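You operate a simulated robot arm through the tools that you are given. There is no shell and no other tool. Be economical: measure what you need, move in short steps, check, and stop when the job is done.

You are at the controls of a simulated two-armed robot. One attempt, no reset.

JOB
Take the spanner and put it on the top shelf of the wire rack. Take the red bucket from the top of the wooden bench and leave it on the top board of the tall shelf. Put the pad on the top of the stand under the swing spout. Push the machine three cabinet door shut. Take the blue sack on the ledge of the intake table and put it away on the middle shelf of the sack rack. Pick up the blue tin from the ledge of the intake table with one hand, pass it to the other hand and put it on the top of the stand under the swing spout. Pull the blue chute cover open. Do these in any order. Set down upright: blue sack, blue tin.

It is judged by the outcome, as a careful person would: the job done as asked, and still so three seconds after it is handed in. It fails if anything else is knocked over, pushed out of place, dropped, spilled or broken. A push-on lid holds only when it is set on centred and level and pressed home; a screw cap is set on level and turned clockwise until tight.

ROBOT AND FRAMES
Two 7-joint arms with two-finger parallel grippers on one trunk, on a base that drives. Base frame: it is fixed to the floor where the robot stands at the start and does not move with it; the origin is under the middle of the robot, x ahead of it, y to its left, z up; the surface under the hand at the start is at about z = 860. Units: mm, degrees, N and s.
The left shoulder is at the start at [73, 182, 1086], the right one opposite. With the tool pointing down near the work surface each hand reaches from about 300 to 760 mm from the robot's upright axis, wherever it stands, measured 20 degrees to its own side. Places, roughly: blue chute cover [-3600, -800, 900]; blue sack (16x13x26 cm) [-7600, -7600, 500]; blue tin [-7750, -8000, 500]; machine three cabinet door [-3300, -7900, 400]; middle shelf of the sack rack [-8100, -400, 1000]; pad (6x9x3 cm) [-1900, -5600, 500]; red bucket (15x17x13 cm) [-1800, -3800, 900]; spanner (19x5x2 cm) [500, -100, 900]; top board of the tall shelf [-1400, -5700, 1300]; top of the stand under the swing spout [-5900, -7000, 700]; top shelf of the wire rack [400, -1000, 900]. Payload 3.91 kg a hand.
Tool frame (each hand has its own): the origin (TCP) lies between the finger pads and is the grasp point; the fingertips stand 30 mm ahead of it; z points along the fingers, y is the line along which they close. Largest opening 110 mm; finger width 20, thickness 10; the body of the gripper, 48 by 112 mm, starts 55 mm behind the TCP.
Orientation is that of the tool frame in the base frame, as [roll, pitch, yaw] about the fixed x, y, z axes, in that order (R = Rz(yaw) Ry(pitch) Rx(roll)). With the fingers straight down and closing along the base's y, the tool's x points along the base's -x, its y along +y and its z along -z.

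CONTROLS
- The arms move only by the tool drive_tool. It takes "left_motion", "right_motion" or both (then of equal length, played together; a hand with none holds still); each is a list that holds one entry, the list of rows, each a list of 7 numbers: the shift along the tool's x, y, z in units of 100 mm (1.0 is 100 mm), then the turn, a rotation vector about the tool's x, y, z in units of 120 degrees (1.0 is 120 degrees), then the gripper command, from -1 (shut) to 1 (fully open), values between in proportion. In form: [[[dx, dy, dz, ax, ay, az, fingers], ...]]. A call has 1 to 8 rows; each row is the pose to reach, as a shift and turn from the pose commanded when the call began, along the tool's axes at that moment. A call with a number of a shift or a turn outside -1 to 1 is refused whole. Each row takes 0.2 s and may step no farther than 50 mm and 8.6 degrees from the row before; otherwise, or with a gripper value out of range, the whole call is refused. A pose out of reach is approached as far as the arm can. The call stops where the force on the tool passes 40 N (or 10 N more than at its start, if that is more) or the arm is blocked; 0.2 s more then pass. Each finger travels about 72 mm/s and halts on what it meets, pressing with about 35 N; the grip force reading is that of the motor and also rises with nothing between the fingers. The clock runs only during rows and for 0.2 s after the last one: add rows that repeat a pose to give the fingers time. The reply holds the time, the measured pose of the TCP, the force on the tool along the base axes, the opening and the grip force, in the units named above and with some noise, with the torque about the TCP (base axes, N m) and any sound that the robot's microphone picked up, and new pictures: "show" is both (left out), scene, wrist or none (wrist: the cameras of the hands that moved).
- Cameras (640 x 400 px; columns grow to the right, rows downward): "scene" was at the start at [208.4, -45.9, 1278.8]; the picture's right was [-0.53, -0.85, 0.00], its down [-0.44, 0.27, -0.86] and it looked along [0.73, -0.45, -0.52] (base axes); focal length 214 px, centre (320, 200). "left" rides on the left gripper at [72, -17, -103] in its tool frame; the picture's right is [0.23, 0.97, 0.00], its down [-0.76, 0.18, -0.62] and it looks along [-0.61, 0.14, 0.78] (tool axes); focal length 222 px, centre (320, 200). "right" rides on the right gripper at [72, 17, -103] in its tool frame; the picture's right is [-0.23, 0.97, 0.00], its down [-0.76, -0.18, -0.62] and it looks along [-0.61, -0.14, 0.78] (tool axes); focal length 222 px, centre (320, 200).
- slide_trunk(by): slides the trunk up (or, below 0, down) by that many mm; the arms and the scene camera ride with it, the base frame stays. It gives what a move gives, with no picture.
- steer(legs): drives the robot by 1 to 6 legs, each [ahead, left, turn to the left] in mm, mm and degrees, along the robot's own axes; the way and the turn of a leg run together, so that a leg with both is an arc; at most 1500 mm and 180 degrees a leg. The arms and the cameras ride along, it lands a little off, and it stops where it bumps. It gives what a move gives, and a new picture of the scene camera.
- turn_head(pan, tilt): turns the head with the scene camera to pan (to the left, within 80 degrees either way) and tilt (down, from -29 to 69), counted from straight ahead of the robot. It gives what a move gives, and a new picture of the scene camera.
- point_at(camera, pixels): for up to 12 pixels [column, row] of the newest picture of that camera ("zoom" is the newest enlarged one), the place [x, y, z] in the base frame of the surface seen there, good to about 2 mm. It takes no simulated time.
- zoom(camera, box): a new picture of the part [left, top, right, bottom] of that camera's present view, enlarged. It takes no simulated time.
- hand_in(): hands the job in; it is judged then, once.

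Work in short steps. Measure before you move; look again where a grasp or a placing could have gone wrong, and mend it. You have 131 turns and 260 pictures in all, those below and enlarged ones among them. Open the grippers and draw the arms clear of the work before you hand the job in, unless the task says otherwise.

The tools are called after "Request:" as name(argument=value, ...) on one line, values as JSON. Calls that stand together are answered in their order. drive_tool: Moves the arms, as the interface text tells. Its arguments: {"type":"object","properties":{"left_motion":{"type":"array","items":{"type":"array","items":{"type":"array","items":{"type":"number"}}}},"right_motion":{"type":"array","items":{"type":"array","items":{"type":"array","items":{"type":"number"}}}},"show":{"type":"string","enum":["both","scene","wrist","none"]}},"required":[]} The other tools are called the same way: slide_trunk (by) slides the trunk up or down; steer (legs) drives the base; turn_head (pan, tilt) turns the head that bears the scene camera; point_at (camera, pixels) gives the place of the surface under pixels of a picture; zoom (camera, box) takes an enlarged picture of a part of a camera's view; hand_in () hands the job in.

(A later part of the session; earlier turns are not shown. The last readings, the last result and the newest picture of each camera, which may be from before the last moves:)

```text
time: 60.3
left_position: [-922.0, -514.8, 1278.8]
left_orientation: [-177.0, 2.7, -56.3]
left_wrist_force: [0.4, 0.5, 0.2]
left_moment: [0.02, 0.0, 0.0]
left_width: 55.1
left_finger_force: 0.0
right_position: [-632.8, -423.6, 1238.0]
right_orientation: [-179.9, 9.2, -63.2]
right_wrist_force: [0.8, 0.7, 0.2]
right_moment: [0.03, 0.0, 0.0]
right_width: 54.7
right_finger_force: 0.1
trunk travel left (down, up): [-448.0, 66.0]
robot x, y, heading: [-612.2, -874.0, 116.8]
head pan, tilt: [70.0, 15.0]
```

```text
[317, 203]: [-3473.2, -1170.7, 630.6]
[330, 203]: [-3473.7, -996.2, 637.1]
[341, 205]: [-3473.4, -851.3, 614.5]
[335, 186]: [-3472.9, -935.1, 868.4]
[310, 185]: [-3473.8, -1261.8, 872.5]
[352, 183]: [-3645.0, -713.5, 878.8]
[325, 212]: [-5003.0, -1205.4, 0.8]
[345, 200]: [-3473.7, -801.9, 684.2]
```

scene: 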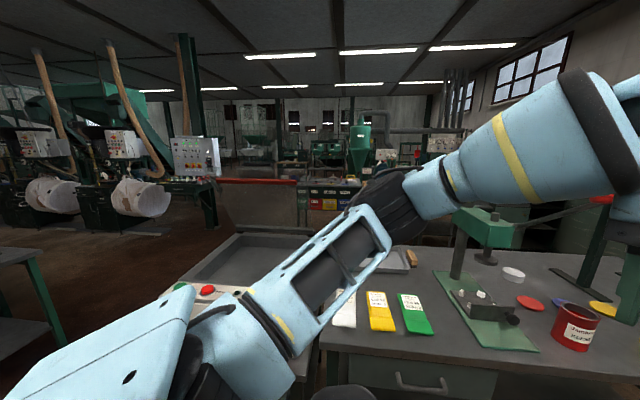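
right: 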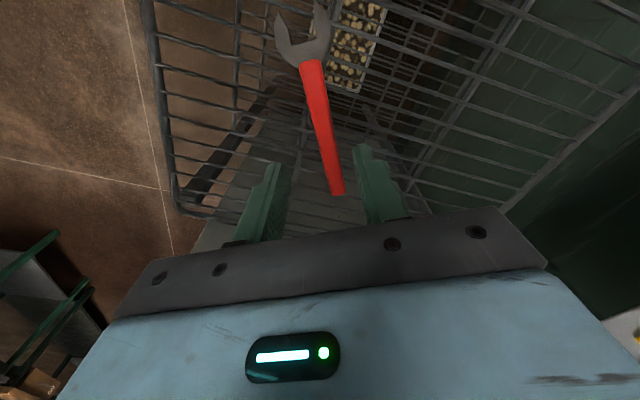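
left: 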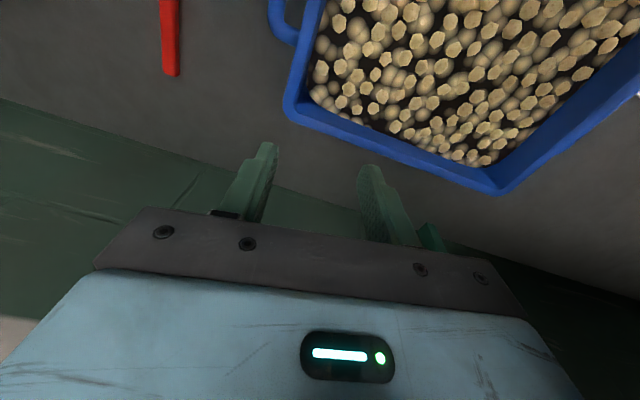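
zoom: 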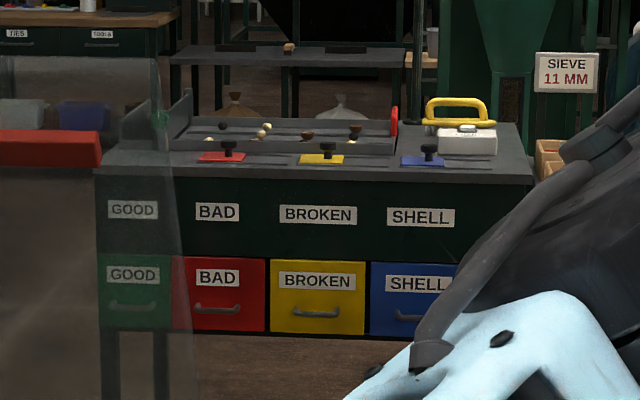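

The blue cover is the plate with a black knob on the far sorting table (front face x=-3473). I turn to face west and look to the left (south) for a route around the bench.

Request:
steer(legs=[[0, 0, 63]])

Request:
turn_head(pan=75, tilt=25)

```text
time: 63.4
left_position: [-1073.2, -979.2, 1279.1]
left_orientation: [-177.0, 2.7, 5.9]
left_wrist_force: [0.0, -1.2, -0.8]
left_moment: [-0.01, -0.01, -0.03]
left_width: 55.1
left_finger_force: 0.0
right_position: [-1018.2, -681.4, 1237.8]
right_orientation: [180.0, 9.2, -1.2]
right_wrist_force: [-1.2, -0.6, -0.1]
right_moment: [0.0, 0.03, 0.0]
right_width: 55.1
right_finger_force: 0.0
trunk travel left (down, up): [-448.0, 66.0]
robot x, y, heading: [-612.9, -873.2, 178.7]
head pan, tilt: [70.0, 15.0]
```

scene: 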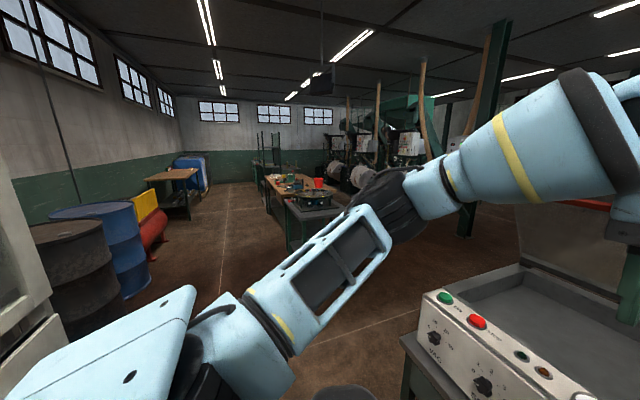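

```text
time: 64.1
left_position: [-1072.5, -978.9, 1279.5]
left_orientation: [-177.0, 2.8, 5.8]
left_wrist_force: [0.6, 0.3, -0.4]
left_moment: [-0.01, -0.02, 0.03]
left_width: 55.0
left_finger_force: 0.0
right_position: [-1018.0, -680.4, 1238.0]
right_orientation: [-180.0, 9.2, -1.0]
right_wrist_force: [-0.1, 0.1, -0.3]
right_moment: [0.04, 0.0, 0.0]
right_width: 54.9
right_finger_force: 0.1
trunk travel left (down, up): [-448.0, 66.0]
robot x, y, heading: [-614.1, -870.2, 178.7]
head pan, tilt: [75.0, 25.0]
```

scene: 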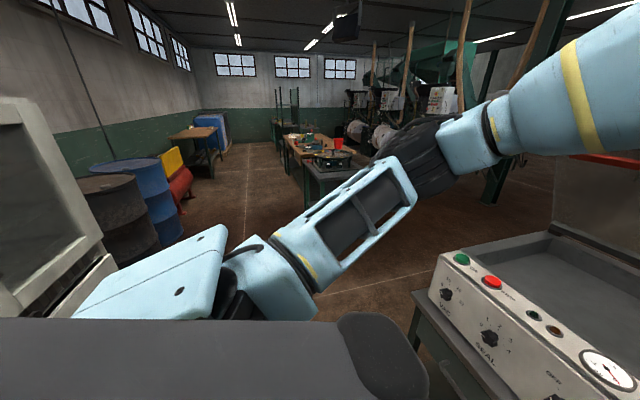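

The wooden bench with the red bucket is visible at (338,143). I measure it, the sealer corner and barrels for the route.

Request:
point_at(camera="scene", pixels=[[338, 142], [312, 175], [285, 140], [445, 250], [415, 300], [430, 330], [175, 240], [185, 215], [205, 165], [500, 200], [400, 300], [350, 165]])

Request:
zoom(camera="scene", box=[260, 90, 400, 200])

```text
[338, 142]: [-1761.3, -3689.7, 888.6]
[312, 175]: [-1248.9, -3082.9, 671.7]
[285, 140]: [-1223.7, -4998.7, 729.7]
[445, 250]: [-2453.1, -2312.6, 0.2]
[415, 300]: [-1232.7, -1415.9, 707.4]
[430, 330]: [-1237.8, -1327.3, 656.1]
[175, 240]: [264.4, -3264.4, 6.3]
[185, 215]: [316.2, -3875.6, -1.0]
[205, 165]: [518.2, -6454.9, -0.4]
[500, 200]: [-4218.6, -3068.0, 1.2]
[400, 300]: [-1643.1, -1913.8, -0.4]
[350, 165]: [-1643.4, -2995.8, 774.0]
```

```text
3.64 times, centred on (330, 145) of scene
```

zoom: 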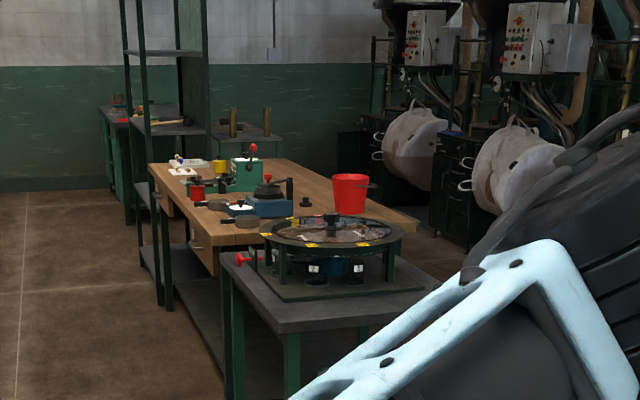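

Route: south to y≈-2000, then west. I drive and look right.

Request:
steer(legs=[[0, 1130, 0], [1500, 0, 0]])

Request:
turn_head(pan=-50, tilt=25)

```text
time: 81.4
left_position: [-2608.8, -2092.0, 1279.9]
left_orientation: [-177.0, 2.7, 6.1]
left_wrist_force: [0.2, 0.2, 0.4]
left_moment: [0.03, 0.02, 0.0]
left_width: 55.0
left_finger_force: 0.0
right_position: [-2556.9, -1794.3, 1237.4]
right_orientation: [180.0, 9.2, -0.7]
right_wrist_force: [0.2, 0.1, 0.3]
right_moment: [0.0, -0.02, -0.01]
right_width: 55.2
right_finger_force: 0.2
trunk travel left (down, up): [-448.0, 66.0]
robot x, y, heading: [-2148.9, -1985.9, 179.5]
head pan, tilt: [75.0, 25.0]
```

scene: 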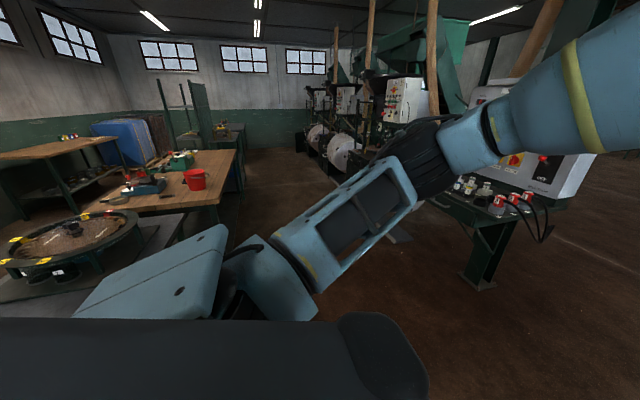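

```text
time: 83.5
left_position: [-2608.0, -2093.6, 1279.1]
left_orientation: [-177.0, 2.7, 6.1]
left_wrist_force: [-0.2, 0.3, -0.5]
left_moment: [0.03, 0.02, 0.0]
left_width: 55.0
left_finger_force: 0.1
right_position: [-2555.9, -1793.9, 1238.8]
right_orientation: [180.0, 9.2, -0.6]
right_wrist_force: [0.4, 0.4, -0.2]
right_moment: [-0.02, -0.02, 0.01]
right_width: 55.0
right_finger_force: 0.0
trunk travel left (down, up): [-448.0, 66.0]
robot x, y, heading: [-2148.1, -1983.8, 179.4]
head pan, tilt: [-50.0, 25.0]
```

scene: 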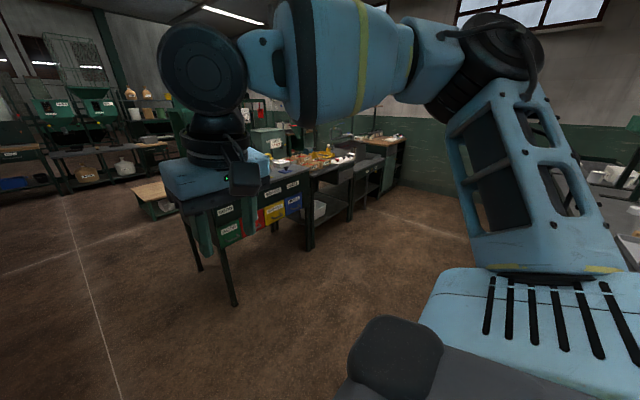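

The way is clear. I drive to about (-2900,-880) and look at the blue cover.

Request:
steer(legs=[[760, 0, 0], [0, -1100, 0]])

Request:
turn_head(pan=0, tilt=45)

```text
time: 97.0
left_position: [-3371.2, -1007.1, 1279.1]
left_orientation: [-177.0, 2.8, 5.6]
left_wrist_force: [0.5, -0.6, -0.1]
left_moment: [0.02, 0.0, -0.02]
left_width: 54.9
left_finger_force: 0.0
right_position: [-3316.8, -709.7, 1238.0]
right_orientation: [-179.9, 9.2, -1.2]
right_wrist_force: [-0.8, -0.2, 0.0]
right_moment: [0.01, 0.01, 0.02]
right_width: 55.0
right_finger_force: 0.0
trunk travel left (down, up): [-448.0, 66.0]
robot x, y, heading: [-2905.4, -905.0, 179.1]
head pan, tilt: [-50.0, 25.0]
```

scene: 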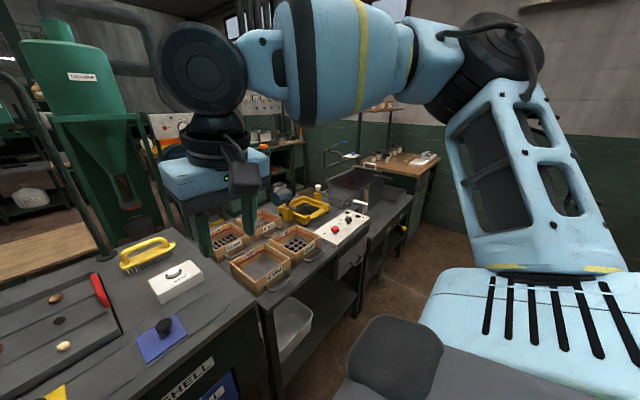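

```text
time: 98.2
left_position: [-3370.3, -1006.5, 1278.2]
left_orientation: [-177.0, 2.7, 5.5]
left_wrist_force: [0.1, -0.1, -0.2]
left_moment: [-0.01, 0.01, -0.02]
left_width: 55.0
left_finger_force: 0.1
right_position: [-3316.9, -708.5, 1238.0]
right_orientation: [-180.0, 9.3, -1.1]
right_wrist_force: [-0.2, 0.2, 0.0]
right_moment: [-0.01, 0.01, 0.03]
right_width: 54.9
right_finger_force: 0.1
trunk travel left (down, up): [-448.0, 66.0]
robot x, y, heading: [-2910.0, -901.1, 178.9]
head pan, tilt: [0.0, 45.0]
```

scene: 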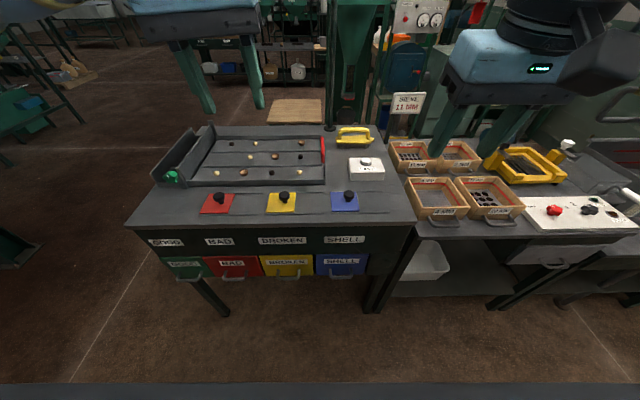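

Request:
zoom(camera="scene", box=[190, 150, 420, 270])

Request:
point_at(camera="scene", pixels=[[349, 195], [333, 193], [357, 193], [357, 210], [333, 211], [347, 207], [395, 212], [380, 193], [349, 158], [367, 170], [340, 145]])

```text
2.78 times, centred on (305, 210) of scene
```

zoom: 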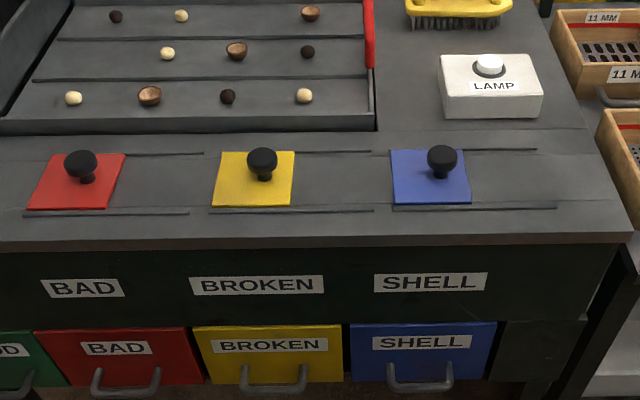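

```text
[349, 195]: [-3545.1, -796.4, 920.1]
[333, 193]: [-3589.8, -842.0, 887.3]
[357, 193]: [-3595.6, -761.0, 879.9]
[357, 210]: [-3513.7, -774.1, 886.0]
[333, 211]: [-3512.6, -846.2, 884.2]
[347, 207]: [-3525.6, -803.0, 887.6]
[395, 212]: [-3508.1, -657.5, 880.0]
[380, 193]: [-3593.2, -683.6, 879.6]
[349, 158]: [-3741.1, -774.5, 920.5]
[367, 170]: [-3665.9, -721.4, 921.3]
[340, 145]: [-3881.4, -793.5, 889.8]
```

The rails run right (+y) from the cover, so it slides ~85 mm to the north. Knob at about (-3552,-803,920). I move the base so the right hand lines up.

Request:
steer(legs=[[110, 95, 0]])

Request:
slide_trunk(by=-140)

Request:
drive_tool(right_motion=[[[-0.3, 0, 0, 0, 0.025, 0, 0], [-0.6, 0, 0, 0, 0.05, 0, 0], [-0.9, 0, 0, 0, 0.076, 0, 0], [-0.9, 0, 0, 0, 0.076, 0, 0]]], show="both")

```text
time: 99.7
left_position: [-3482.2, -1101.5, 1280.4]
left_orientation: [-177.1, 2.8, 5.6]
left_wrist_force: [-0.9, 0.4, -0.4]
left_moment: [0.03, -0.05, -0.01]
left_width: 55.1
left_finger_force: 0.3
right_position: [-3428.8, -803.4, 1238.0]
right_orientation: [179.9, 9.2, -1.1]
right_wrist_force: [-0.5, 0.4, 0.2]
right_moment: [0.02, 0.03, -0.03]
right_width: 54.8
right_finger_force: 0.1
trunk travel left (down, up): [-448.0, 66.0]
robot x, y, heading: [-3022.2, -997.2, 179.0]
head pan, tilt: [0.0, 45.0]
```

scene: 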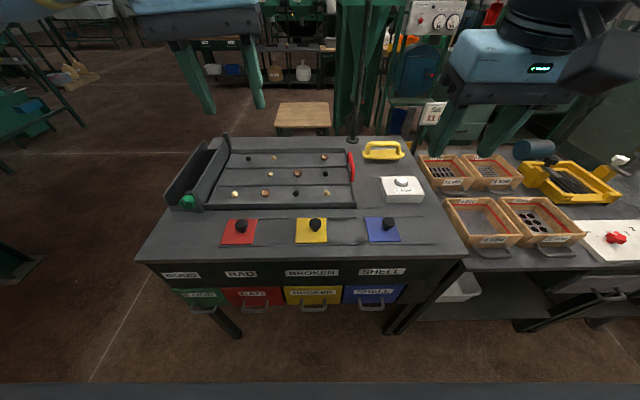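

```text
time: 101.4
left_position: [-3482.5, -1101.6, 1140.2]
left_orientation: [-177.0, 2.8, 5.6]
left_wrist_force: [-0.3, -0.6, 0.0]
left_moment: [0.03, -0.01, 0.0]
left_width: 54.9
left_finger_force: 0.0
right_position: [-3428.4, -804.3, 1098.1]
right_orientation: [180.0, 9.2, -1.1]
right_wrist_force: [0.2, -0.3, 0.2]
right_moment: [0.04, 0.02, 0.0]
right_width: 55.1
right_finger_force: 0.1
trunk travel left (down, up): [-308.0, 206.0]
robot x, y, heading: [-3020.1, -996.3, 178.6]
head pan, tilt: [0.0, 45.0]
```

```text
time: 102.4
left_position: [-3481.5, -1102.9, 1140.1]
left_orientation: [-176.9, 2.8, 5.6]
left_wrist_force: [0.2, 0.4, 0.1]
left_moment: [0.01, 0.01, -0.01]
left_width: 55.1
left_finger_force: 0.1
right_position: [-3515.2, -802.9, 1113.5]
right_orientation: [-180.0, 0.1, -1.2]
right_wrist_force: [1.0, -0.5, -0.4]
right_moment: [0.01, 0.05, -0.02]
right_width: 54.9
right_finger_force: 0.0
trunk travel left (down, up): [-308.0, 206.0]
robot x, y, heading: [-3020.8, -997.8, 178.8]
head pan, tilt: [0.0, 45.0]
```

scene: 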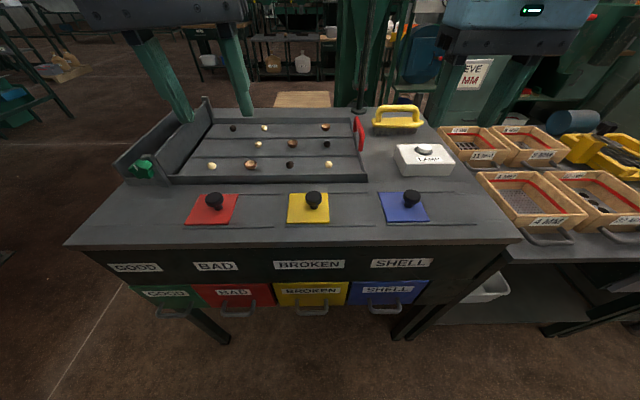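
right: 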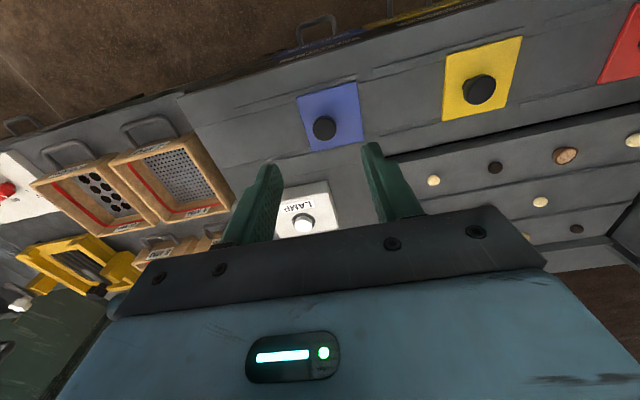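

The hand is level. I refine the knob and rail positions before descending.

Request:
point_at(camera="right", pixels=[[324, 127], [316, 128], [334, 127], [325, 137], [300, 95], [355, 82], [363, 143], [312, 150]])

Request:
point_at(camera="scene", pixels=[[411, 196], [404, 196], [418, 196], [460, 196], [475, 223], [438, 165], [400, 160]])

```text
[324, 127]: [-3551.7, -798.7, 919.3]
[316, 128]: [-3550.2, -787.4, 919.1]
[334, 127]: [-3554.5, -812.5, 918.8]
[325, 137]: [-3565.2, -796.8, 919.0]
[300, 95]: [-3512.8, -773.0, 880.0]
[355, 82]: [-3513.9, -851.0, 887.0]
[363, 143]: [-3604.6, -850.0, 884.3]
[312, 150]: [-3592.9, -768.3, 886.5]
```

```text
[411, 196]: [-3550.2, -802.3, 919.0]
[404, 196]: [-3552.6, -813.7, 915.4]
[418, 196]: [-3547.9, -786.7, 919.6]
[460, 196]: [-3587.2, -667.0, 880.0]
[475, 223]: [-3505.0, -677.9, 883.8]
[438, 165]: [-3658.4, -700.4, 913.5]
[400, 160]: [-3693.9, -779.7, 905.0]
```

Knob centre (-3553,-800), top z 919. Descend in two calls, then grip.

Request:
drive_tool(right_motion=[[[-0.2, -0.03, 0.2, 0, 0, 0, 0], [-0.38, -0.03, 0.6, 0, 0, 0, 0], [-0.38, -0.03, 1, 0, 0, 0, 0], [-0.38, -0.03, 1, 0, 0, 0, 0]]], show="none")

Request:
drive_tool(right_motion=[[[0, 0, 0.3, 0, 0, 0, 0], [0, 0, 0.6, 0, 0, 0, 0], [0, 0, 0.6, 0, 0, 0, 0]]], show="wrist")

```text
time: 103.4
left_position: [-3482.7, -1101.4, 1139.1]
left_orientation: [-177.0, 2.7, 5.6]
left_wrist_force: [-0.2, 0.2, 0.4]
left_moment: [-0.01, -0.01, 0.0]
left_width: 55.1
left_finger_force: 0.2
right_position: [-3555.6, -795.6, 1008.3]
right_orientation: [179.9, 0.1, -1.3]
right_wrist_force: [0.1, -0.9, -0.8]
right_moment: [0.01, -0.01, 0.01]
right_width: 54.9
right_finger_force: 0.2
trunk travel left (down, up): [-308.0, 206.0]
robot x, y, heading: [-3022.6, -996.4, 178.9]
head pan, tilt: [0.0, 45.0]
```

```text
time: 104.2
left_position: [-3482.4, -1101.4, 1139.1]
left_orientation: [-177.0, 2.8, 5.6]
left_wrist_force: [-0.1, 0.7, 0.0]
left_moment: [-0.04, -0.01, 0.03]
left_width: 54.9
left_finger_force: 0.0
right_position: [-3555.1, -796.9, 949.4]
right_orientation: [179.9, 0.1, -1.2]
right_wrist_force: [0.0, 0.1, -0.6]
right_moment: [-0.02, 0.02, 0.03]
right_width: 55.0
right_finger_force: 0.1
trunk travel left (down, up): [-308.0, 206.0]
robot x, y, heading: [-3022.3, -993.4, 178.7]
head pan, tilt: [0.0, 45.0]
```

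right: 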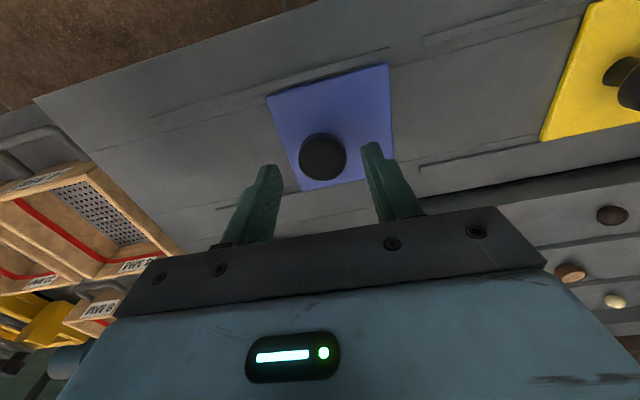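

Aligned. Down 25 mm, close on the knob, then pull +y 90 mm.

Request:
drive_tool(right_motion=[[[0, 0, 0.25, 0, 0, 0, 0], [0, 0, 0.25, 0, 0, 0, -1], [0, 0, 0.25, 0, 0, 0, -1], [0, 0, 0.25, 0, 0, 0, -1]]], show="none")

Request:
drive_tool(right_motion=[[[0, -0.15, 0, 0, 0, 0, -1], [0, -0.3, 0, 0, 0, 0, -1], [0, -0.45, 0, 0, 0, 0, -1], [0, -0.6, 0, 0, 0, 0, -1], [0, -0.75, 0, 0, 0, 0, -1], [0, -0.9, 0, 0, 0, 0, -1], [0, -0.9, 0, 0, 0, 0, -1]]], show="both")

```text
time: 105.2
left_position: [-3482.9, -1102.1, 1139.7]
left_orientation: [-177.1, 2.7, 5.5]
left_wrist_force: [-0.2, 0.8, -0.8]
left_moment: [-0.01, 0.01, 0.0]
left_width: 55.0
left_finger_force: 0.1
right_position: [-3555.4, -794.4, 924.7]
right_orientation: [180.0, 0.1, -1.3]
right_wrist_force: [-2.2, 0.9, -0.7]
right_moment: [0.3, 0.43, 0.08]
right_width: 33.7
right_finger_force: 45.3
trunk travel left (down, up): [-308.0, 206.0]
robot x, y, heading: [-3021.5, -994.3, 178.9]
head pan, tilt: [0.0, 45.0]
```

```text
time: 106.8
left_position: [-3485.6, -1103.6, 1137.1]
left_orientation: [-177.0, 2.6, 5.6]
left_wrist_force: [0.1, -0.6, 0.2]
left_moment: [-0.02, 0.03, -0.01]
left_width: 55.0
left_finger_force: 0.1
right_position: [-3555.5, -711.2, 924.0]
right_orientation: [179.7, 0.0, -1.1]
right_wrist_force: [-13.5, -15.0, -17.4]
right_moment: [-0.09, 0.99, -0.17]
right_width: 33.8
right_finger_force: 45.2
trunk travel left (down, up): [-308.0, 206.0]
robot x, y, heading: [-3020.0, -994.1, 179.1]
head pan, tilt: [0.0, 45.0]
```

scene: 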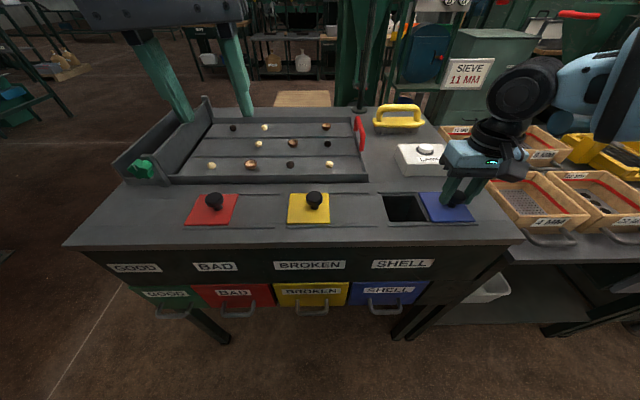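
right: 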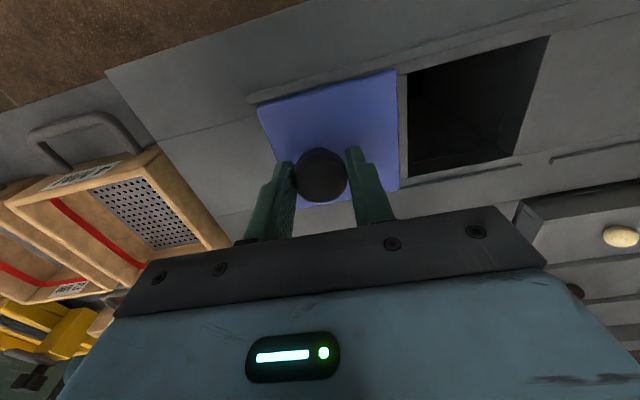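

The blue cover is fully open (hole visible, at its stop). I release, rise and lift the trunk, then drive toward the wooden bench.

Request:
drive_tool(right_motion=[[[0, 0.05, 0, 0, 0, 0, -0.6], [0, 0.05, 0, 0, 0, 0, 0], [0, 0.05, -0.4, 0, 0, 0, 0], [0, 0.05, -0.8, 0, 0, 0, 0], [0, 0.05, -1, 0, 0, 0, 0]]], show="none")

Request:
slide_trunk(by=160)

Request:
steer(legs=[[-600, 0, 0], [0, 1500, 0], [0, 0, 90]])

Request:
turn_head(pan=15, tilt=25)

```text
time: 108.0
left_position: [-3481.7, -1101.6, 1138.6]
left_orientation: [-177.0, 2.7, 5.6]
left_wrist_force: [-0.2, 0.4, 0.2]
left_moment: [-0.01, 0.0, 0.02]
left_width: 55.0
left_finger_force: 0.1
right_position: [-3550.5, -714.3, 1029.1]
right_orientation: [179.9, 0.2, -1.3]
right_wrist_force: [-0.9, -0.6, -0.7]
right_moment: [-0.01, 0.0, -0.04]
right_width: 55.1
right_finger_force: 0.1
trunk travel left (down, up): [-308.0, 206.0]
robot x, y, heading: [-3019.7, -994.8, 179.0]
head pan, tilt: [0.0, 45.0]
```

```text
time: 109.8
left_position: [-3484.8, -1101.6, 1298.9]
left_orientation: [-177.0, 2.6, 5.7]
left_wrist_force: [-0.3, -0.2, -0.3]
left_moment: [-0.01, -0.01, -0.01]
left_width: 54.9
left_finger_force: 0.0
right_position: [-3553.1, -712.0, 1185.8]
right_orientation: [180.0, -0.1, -1.2]
right_wrist_force: [-0.9, -0.3, 0.0]
right_moment: [0.01, 0.01, 0.01]
right_width: 55.0
right_finger_force: 0.1
trunk travel left (down, up): [-468.0, 46.0]
robot x, y, heading: [-3020.5, -996.2, 179.0]
head pan, tilt: [0.0, 45.0]
```

```text
time: 129.7
left_position: [-2312.4, -2959.5, 1300.1]
left_orientation: [-177.1, 2.7, 94.3]
left_wrist_force: [0.6, 0.2, 0.6]
left_moment: [0.01, -0.02, 0.03]
left_width: 54.7
left_finger_force: 0.1
right_position: [-2703.5, -3020.8, 1185.5]
right_orientation: [179.9, 0.2, 87.5]
right_wrist_force: [-0.3, 0.3, 1.1]
right_moment: [-0.02, 0.0, 0.01]
right_width: 55.1
right_finger_force: 0.1
trunk travel left (down, up): [-468.0, 46.0]
robot x, y, heading: [-2409.6, -2495.6, -92.4]
head pan, tilt: [0.0, 45.0]
```

scene: 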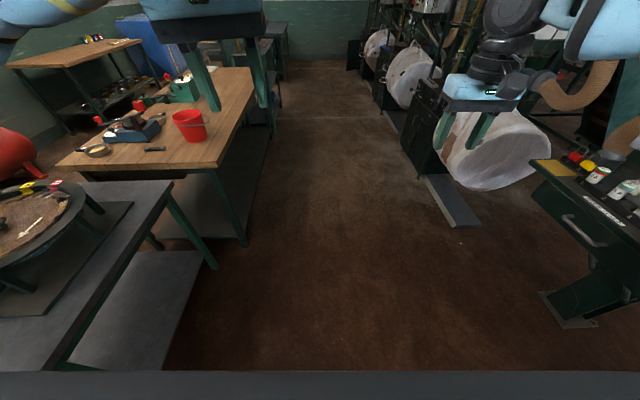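

```text
time: 130.5
left_position: [-2313.1, -2959.8, 1299.6]
left_orientation: [-177.0, 2.7, 94.3]
left_wrist_force: [-0.6, 0.5, 0.6]
left_moment: [0.05, 0.06, -0.03]
left_width: 55.0
left_finger_force: 0.1
right_position: [-2702.7, -3020.7, 1187.5]
right_orientation: [179.9, 0.1, 87.6]
right_wrist_force: [0.1, -1.1, -0.8]
right_moment: [-0.01, 0.02, -0.03]
right_width: 55.0
right_finger_force: 0.0
trunk travel left (down, up): [-468.0, 46.0]
robot x, y, heading: [-2409.2, -2496.6, -92.4]
head pan, tilt: [15.0, 25.0]
```

scene: 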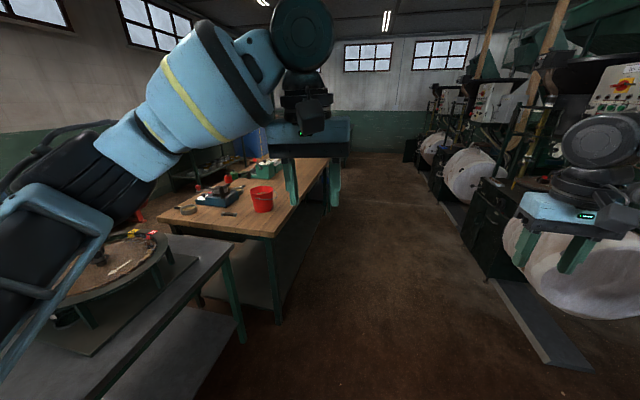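

The aisle along the bench's west side is clear. I measure the bucket, bench edge and aisle obstacles.

Request:
point_at(camera="scene", pixels=[[252, 188], [272, 188], [262, 208], [257, 200], [275, 236], [328, 160], [277, 322], [545, 360], [490, 280], [340, 210], [520, 250], [460, 200]])

Request:
zoom(camera="scene", box=[200, 140, 340, 250])

```text
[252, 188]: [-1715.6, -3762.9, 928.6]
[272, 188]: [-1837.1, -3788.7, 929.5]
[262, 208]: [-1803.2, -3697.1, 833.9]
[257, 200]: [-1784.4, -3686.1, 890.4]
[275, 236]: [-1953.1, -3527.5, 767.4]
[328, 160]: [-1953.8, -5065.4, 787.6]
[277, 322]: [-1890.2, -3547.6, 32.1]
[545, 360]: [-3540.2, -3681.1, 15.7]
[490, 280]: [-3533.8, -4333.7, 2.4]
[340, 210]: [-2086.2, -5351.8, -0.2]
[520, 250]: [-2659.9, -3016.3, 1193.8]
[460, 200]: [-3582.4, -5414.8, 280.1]
```

```text
3.64 times, centred on (270, 195) of scene
```

zoom: 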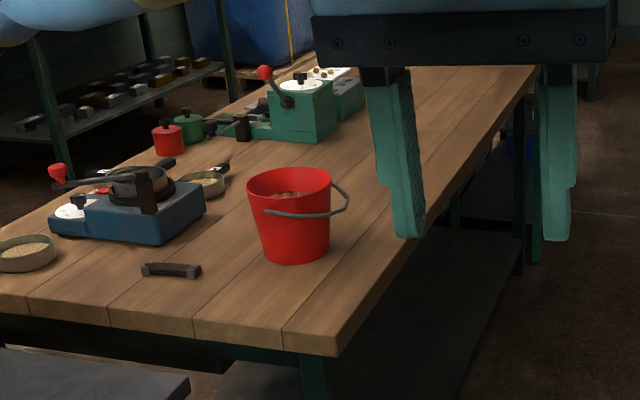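

Bucket rim z≈929, centre ≈(-1780,-3770), bail folded on its north/west side. I'll stand west of the bench facing east and grip the south rim with the right hand.

Request:
steer(legs=[[1130, 0, 0], [0, 0, 92.4], [120, 0, 0]])

Request:
turn_head(pan=-15, tilt=45)

```text
time: 141.2
left_position: [-1887.1, -3505.7, 1299.7]
left_orientation: [-177.0, 2.7, -171.1]
left_wrist_force: [0.0, 0.2, -0.7]
left_moment: [-0.03, 0.04, -0.02]
left_width: 55.1
left_finger_force: 0.0
right_position: [-1793.1, -3889.1, 1187.6]
right_orientation: [179.8, 0.1, -177.8]
right_wrist_force: [0.1, 0.0, 0.1]
right_moment: [-0.01, -0.01, -0.02]
right_width: 54.9
right_finger_force: 0.1
trunk travel left (down, up): [-468.0, 46.0]
robot x, y, heading: [-2340.1, -3636.6, 2.3]
head pan, tilt: [15.0, 25.0]
```

scene: 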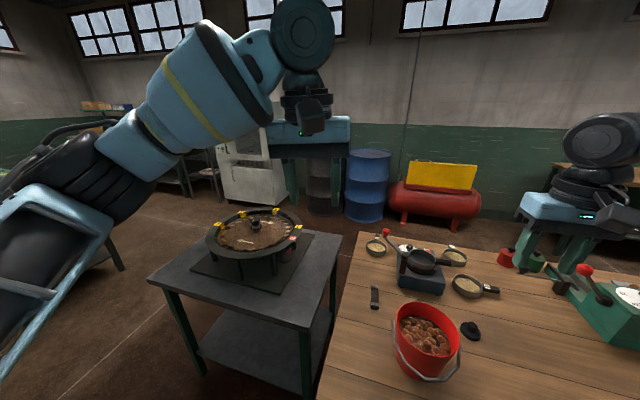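

```text
time: 142.2
left_position: [-1886.2, -3504.4, 1299.9]
left_orientation: [-176.9, 2.8, -171.1]
left_wrist_force: [0.8, -0.7, -0.2]
left_moment: [0.01, 0.0, 0.01]
left_width: 55.1
left_finger_force: 0.1
right_position: [-1793.0, -3889.0, 1186.5]
right_orientation: [179.9, 0.1, -177.8]
right_wrist_force: [0.4, -0.3, -0.1]
right_moment: [0.02, -0.02, 0.0]
right_width: 54.9
right_finger_force: 0.0
trunk travel left (down, up): [-468.0, 46.0]
robot x, y, heading: [-2340.0, -3640.0, 2.4]
head pan, tilt: [-15.0, 45.0]
```

scene: 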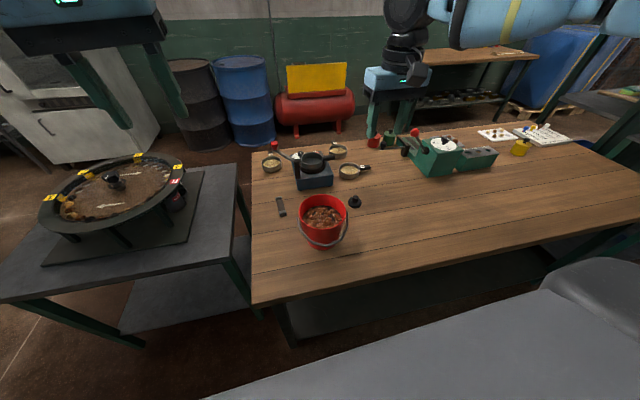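

Request:
zoom(camera="scene", box=[270, 170, 390, 265])

Request:
point_at(camera="scene", pixels=[[299, 212], [346, 205], [322, 197], [323, 228], [325, 214], [312, 215], [338, 211], [342, 240], [300, 235], [330, 250], [345, 222], [355, 201]])

```text
4.21 times, centred on (330, 218) of scene
```

zoom: 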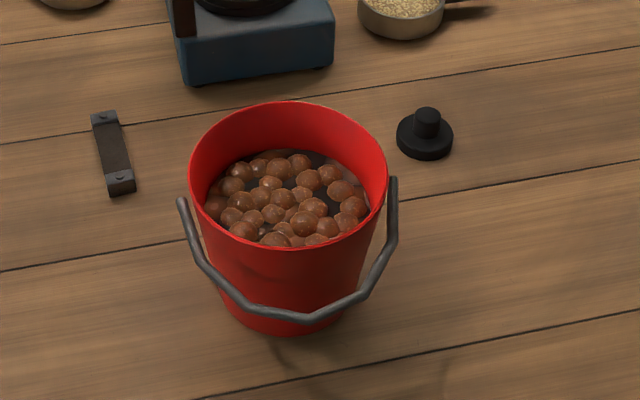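

```text
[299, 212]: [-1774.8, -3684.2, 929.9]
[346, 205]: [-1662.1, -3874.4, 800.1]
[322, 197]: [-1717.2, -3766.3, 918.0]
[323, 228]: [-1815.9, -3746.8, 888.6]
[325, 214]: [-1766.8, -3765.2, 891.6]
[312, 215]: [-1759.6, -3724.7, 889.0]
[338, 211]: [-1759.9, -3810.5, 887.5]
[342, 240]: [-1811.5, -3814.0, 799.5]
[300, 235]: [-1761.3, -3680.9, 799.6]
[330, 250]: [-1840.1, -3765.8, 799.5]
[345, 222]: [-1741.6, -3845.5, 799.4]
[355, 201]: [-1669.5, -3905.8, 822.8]
```

Bail pivots sit at the north and south rim with the bail on the west side, so I'll grip the ENE rim. I move the base 160 mm north and turn the right wrist 60°.

Request:
steer(legs=[[0, 160, 0]])

Request:
drive_tool(right_motion=[[[0, 0, 0, 0, 0, 0.07, 0.3], [0, 0, 0, 0, 0, 0.14, 0.3], [0, 0, 0, 0, 0, 0.21, 0.3], [0, 0, 0, 0, 0, 0.28, 0.3], [0, 0, 0, 0, 0, 0.35, 0.3], [0, 0, 0, 0, 0, 0.42, 0.3], [0, 0, 0, 0, 0, 0.48, 0.3], [0, 0, 0, 0, 0, 0.5, 0.3]]], show="both")

```text
time: 144.2
left_position: [-1892.9, -3344.5, 1298.7]
left_orientation: [-177.0, 2.7, -171.3]
left_wrist_force: [0.1, 0.9, 0.6]
left_moment: [-0.03, -0.02, 0.02]
left_width: 54.9
left_finger_force: 0.0
right_position: [-1799.7, -3729.0, 1187.7]
right_orientation: [179.9, 0.1, -178.0]
right_wrist_force: [-0.2, 0.0, 0.1]
right_moment: [0.01, 0.03, 0.02]
right_width: 55.2
right_finger_force: 0.1
trunk travel left (down, up): [-468.0, 46.0]
robot x, y, heading: [-2347.5, -3479.7, 2.3]
head pan, tilt: [-15.0, 45.0]
```

scene: 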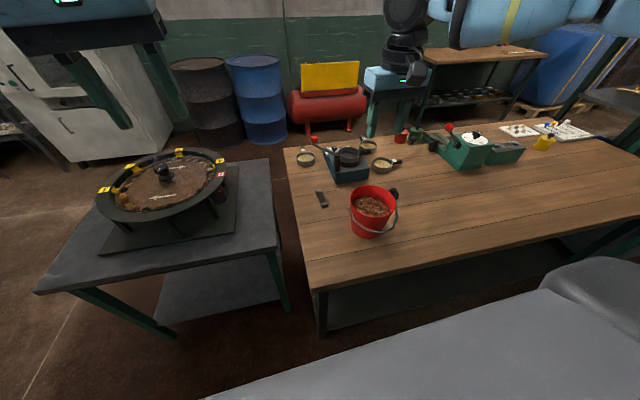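

```text
time: 146.1
left_position: [-1891.5, -3344.0, 1299.6]
left_orientation: [-176.9, 2.8, -171.2]
left_wrist_force: [0.2, 0.1, -0.9]
left_moment: [-0.01, 0.02, 0.0]
left_width: 55.0
left_finger_force: 0.1
right_position: [-1799.6, -3729.7, 1187.8]
right_orientation: [179.9, -0.1, 121.9]
right_wrist_force: [-0.8, 0.7, -0.8]
right_moment: [0.01, -0.02, 0.01]
right_width: 71.5
right_finger_force: 0.0
trunk travel left (down, up): [-468.0, 46.0]
robot x, y, heading: [-2345.2, -3475.8, 2.1]
head pan, tilt: [-15.0, 45.0]
```

scene: 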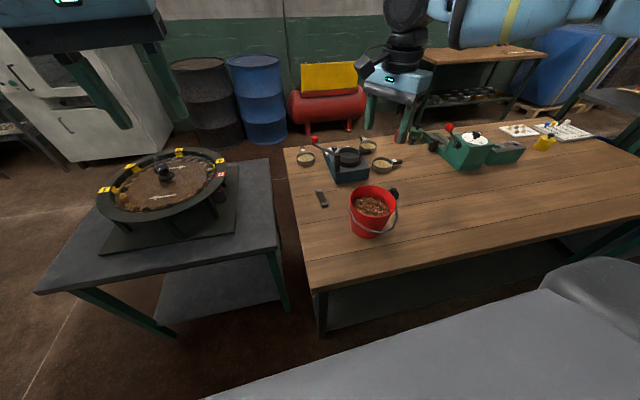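
right: 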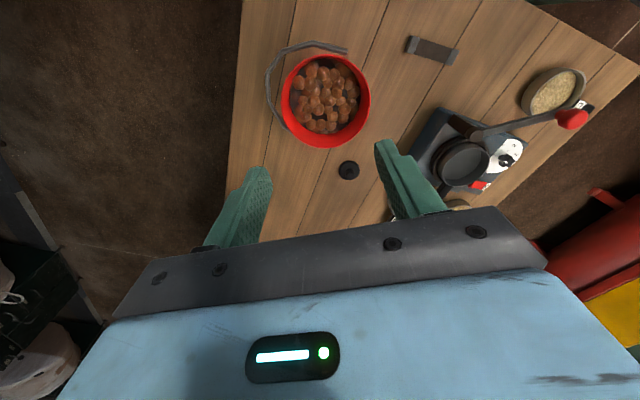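

I measure the rim outline from the wrist view.

Request:
point_at(camera="right", pixels=[[368, 95], [283, 98], [325, 54], [325, 146], [355, 67], [300, 138], [360, 120], [326, 100], [465, 160], [350, 170], [480, 130]])

```text
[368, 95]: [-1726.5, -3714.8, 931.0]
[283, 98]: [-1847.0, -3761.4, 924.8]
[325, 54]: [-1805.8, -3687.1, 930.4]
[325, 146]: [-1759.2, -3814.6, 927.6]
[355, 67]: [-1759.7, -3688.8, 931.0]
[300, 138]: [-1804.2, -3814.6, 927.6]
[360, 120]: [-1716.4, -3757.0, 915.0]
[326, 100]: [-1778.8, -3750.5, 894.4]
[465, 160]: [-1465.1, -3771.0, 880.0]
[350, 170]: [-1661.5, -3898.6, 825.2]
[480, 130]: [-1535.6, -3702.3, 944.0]
```

Rim centre ≈(-1783,-3750), radius 67; grip point (-1726,-3715). I shift above it, lower with the trunk and check.

Request:
drive_tool(right_motion=[[[-0.13, 0.35, 0, 0, 0, 0, 0.3], [-0.264, 0.702, 0, 0, 0, 0, 0.3], [-0.264, 0.702, 0, 0, 0, 0, 0.3]]], show="none")

Request:
slide_trunk(by=-170)

Request:
drive_tool(right_motion=[[[0, 0, 0.2, 0, 0, 0, 0.3], [0, 0, 0.3, 0, 0, 0, 0.3], [0, 0, 0.3, 0, 0, 0, 0.3]]], show="both")

```text
time: 146.8
left_position: [-1892.2, -3342.9, 1300.9]
left_orientation: [-176.9, 2.8, -171.3]
left_wrist_force: [0.4, -0.1, 0.2]
left_moment: [-0.03, 0.03, 0.0]
left_width: 54.9
left_finger_force: 0.1
right_position: [-1754.9, -3722.5, 1189.0]
right_orientation: [179.9, 0.0, 121.7]
right_wrist_force: [-0.7, 0.2, -0.6]
right_moment: [-0.02, -0.01, 0.03]
right_width: 71.6
right_finger_force: 0.1
right hand out of reach, approached as far as the arm can: row 2, 3
trunk travel left (down, up): [-468.0, 46.0]
robot x, y, heading: [-2349.3, -3476.0, 2.0]
head pan, tilt: [-15.0, 45.0]
```

```text
time: 148.8
left_position: [-1892.7, -3344.3, 1130.0]
left_orientation: [-177.0, 2.7, -171.3]
left_wrist_force: [-0.9, -0.8, -0.7]
left_moment: [-0.02, 0.0, -0.01]
left_width: 55.0
left_finger_force: 0.1
right_position: [-1752.9, -3720.5, 1018.3]
right_orientation: [179.8, 0.1, 122.0]
right_wrist_force: [-0.6, 0.0, 0.0]
right_moment: [0.01, 0.03, 0.02]
right_width: 71.5
right_finger_force: 0.0
trunk travel left (down, up): [-298.0, 216.0]
robot x, y, heading: [-2346.3, -3476.7, 1.9]
head pan, tilt: [-15.0, 45.0]
```

```text
time: 149.6
left_position: [-1892.8, -3344.6, 1129.9]
left_orientation: [-177.0, 2.8, -171.2]
left_wrist_force: [-0.4, 0.3, 0.1]
left_moment: [-0.02, 0.01, -0.03]
left_width: 55.0
left_finger_force: 0.1
right_position: [-1750.5, -3721.2, 986.8]
right_orientation: [179.8, -0.1, 121.9]
right_wrist_force: [0.4, 0.3, 0.2]
right_moment: [0.0, 0.01, 0.0]
right_width: 71.4
right_finger_force: 0.0
trunk travel left (down, up): [-298.0, 216.0]
robot x, y, heading: [-2347.4, -3472.5, 2.2]
head pan, tilt: [-15.0, 45.0]
```

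scene: 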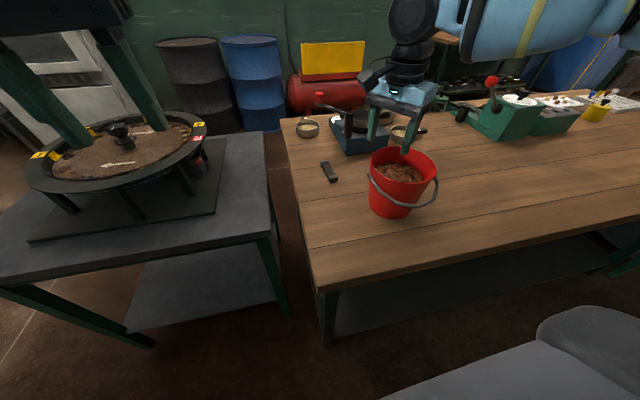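
right: 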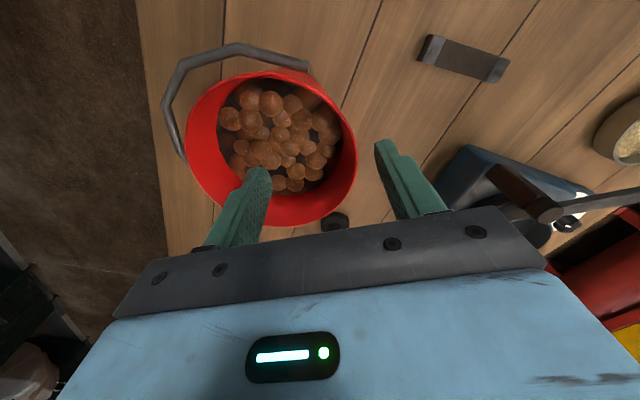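

I need 24 mm more in +x; try it at this height, still above the rim.

Request:
drive_tool(right_motion=[[[-0.04, 0.12, 0, 0, 0, 0, 0.3], [-0.076, 0.235, 0, 0, 0, 0, 0.3], [-0.076, 0.235, 0, 0, 0, 0, 0.3]]], show="wrist")

```text
time: 150.4
left_position: [-1891.9, -3344.9, 1130.1]
left_orientation: [-176.9, 2.8, -171.2]
left_wrist_force: [-0.3, -0.6, 0.4]
left_moment: [-0.01, -0.01, 0.01]
left_width: 55.2
left_finger_force: 0.0
right_position: [-1729.1, -3715.0, 987.3]
right_orientation: [179.9, 0.0, 121.9]
right_wrist_force: [0.7, 0.2, -0.5]
right_moment: [-0.02, -0.02, 0.01]
right_width: 71.4
right_finger_force: 0.0
trunk travel left (down, up): [-298.0, 216.0]
robot x, y, heading: [-2347.8, -3477.2, 2.3]
head pan, tilt: [-15.0, 45.0]
```

right: 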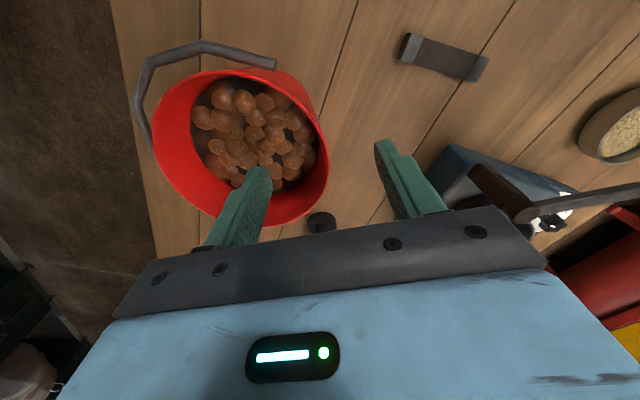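

Aligned: left finger inside, right outside. Down 60 mm and close.

Request:
drive_tool(right_motion=[[[0, 0, 0.3, 0, 0, 0, 0.3], [0, 0, 0.6, 0, 0, 0, 0.3], [0, 0, 0.6, 0, 0, 0, -0.2], [0, 0, 0.6, 0, 0, 0, -0.6], [0, 0, 0.6, 0, 0, 0, -1], [0, 0, 0.6, 0, 0, 0, -1]]], show="wrist")

```text
time: 151.8
left_position: [-1892.8, -3344.3, 1129.7]
left_orientation: [-176.9, 2.8, -171.2]
left_wrist_force: [-0.1, -0.1, 0.1]
left_moment: [-0.01, 0.01, 0.01]
left_width: 54.8
left_finger_force: 0.1
right_position: [-1728.4, -3716.2, 926.9]
right_orientation: [179.9, 0.0, 122.1]
right_wrist_force: [-0.6, -5.5, 7.8]
right_moment: [-0.56, 1.15, 0.45]
right_width: 6.6
right_finger_force: 34.8
trunk travel left (down, up): [-298.0, 216.0]
robot x, y, heading: [-2342.4, -3479.0, 2.0]
head pan, tilt: [-15.0, 45.0]
```

right: 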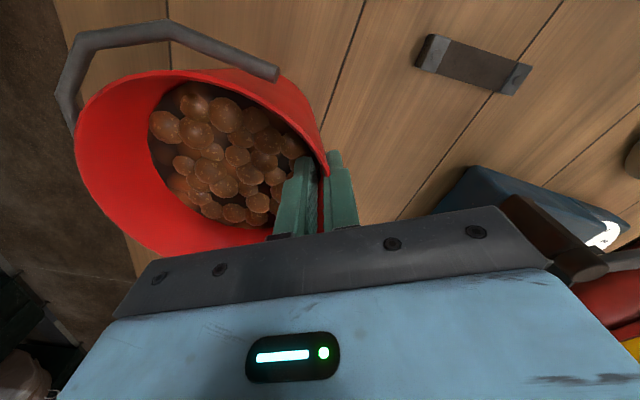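

Gripped (6.6 mm wall). Lift 30 mm and check for tilt in the scene view.

Request:
drive_tool(right_motion=[[[0, 0, -0.1, 0, 0, 0, -1], [0, 0, -0.2, 0, 0, 0, -1], [0, 0, -0.3, 0, 0, 0, -1], [0, 0, -0.3, 0, 0, 0, -1]]], show="both")

Request:
zoom(camera="scene", box=[330, 80, 490, 240])

```text
time: 152.8
left_position: [-1892.2, -3344.5, 1129.1]
left_orientation: [-177.0, 2.7, -171.3]
left_wrist_force: [0.3, 0.4, -0.4]
left_moment: [-0.03, 0.02, -0.04]
left_width: 55.0
left_finger_force: 0.1
right_position: [-1726.8, -3715.1, 957.3]
right_orientation: [180.0, -0.1, 122.1]
right_wrist_force: [0.6, -0.3, -7.7]
right_moment: [0.2, -0.41, -0.01]
right_width: 3.2
right_finger_force: 35.1
trunk travel left (down, up): [-298.0, 216.0]
robot x, y, heading: [-2343.5, -3479.1, 1.9]
head pan, tilt: [-15.0, 45.0]
```

scene: 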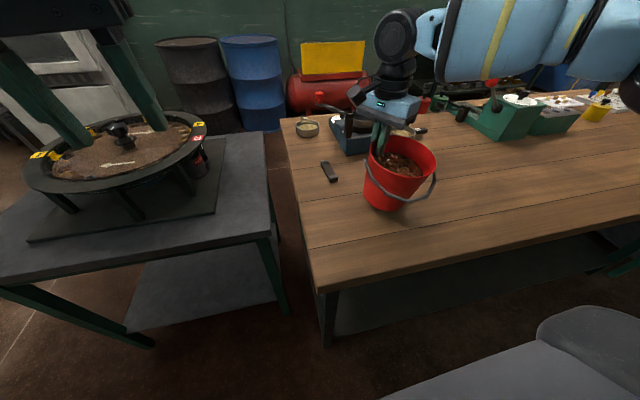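
right: 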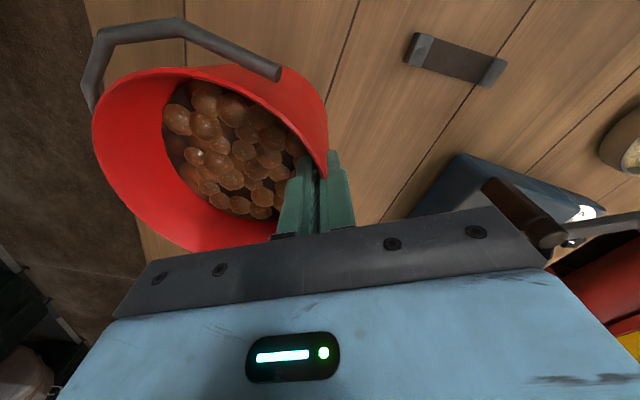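

```text
2.50 times, centred on (410, 160) of scene
```

zoom: 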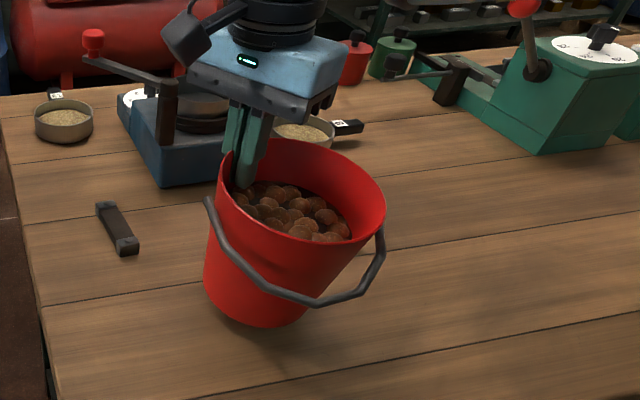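

Weight ≈0.8 kg; the bucket tilted slightly as its tapered wall aligned with the fingers. I measure the tilt to level it.

Request:
point_at(camera="right", pixels=[[326, 170], [94, 130], [210, 68], [200, 248], [110, 105], [290, 88], [130, 200]])

Request:
point_at(camera="scene", pixels=[[374, 151], [435, 158], [410, 139], [402, 175], [425, 148], [370, 200], [382, 207], [395, 209]])

```text
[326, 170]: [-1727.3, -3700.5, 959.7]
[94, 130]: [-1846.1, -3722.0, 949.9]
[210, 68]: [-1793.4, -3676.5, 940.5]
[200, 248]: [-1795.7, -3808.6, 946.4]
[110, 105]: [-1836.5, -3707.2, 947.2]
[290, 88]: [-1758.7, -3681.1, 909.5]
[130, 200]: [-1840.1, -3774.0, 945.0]
```

```text
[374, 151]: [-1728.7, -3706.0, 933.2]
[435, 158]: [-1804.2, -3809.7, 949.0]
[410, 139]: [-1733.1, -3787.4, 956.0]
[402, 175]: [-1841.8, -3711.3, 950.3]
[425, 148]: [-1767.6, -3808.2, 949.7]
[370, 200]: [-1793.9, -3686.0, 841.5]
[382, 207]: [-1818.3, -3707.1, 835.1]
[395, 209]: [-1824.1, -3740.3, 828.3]
```

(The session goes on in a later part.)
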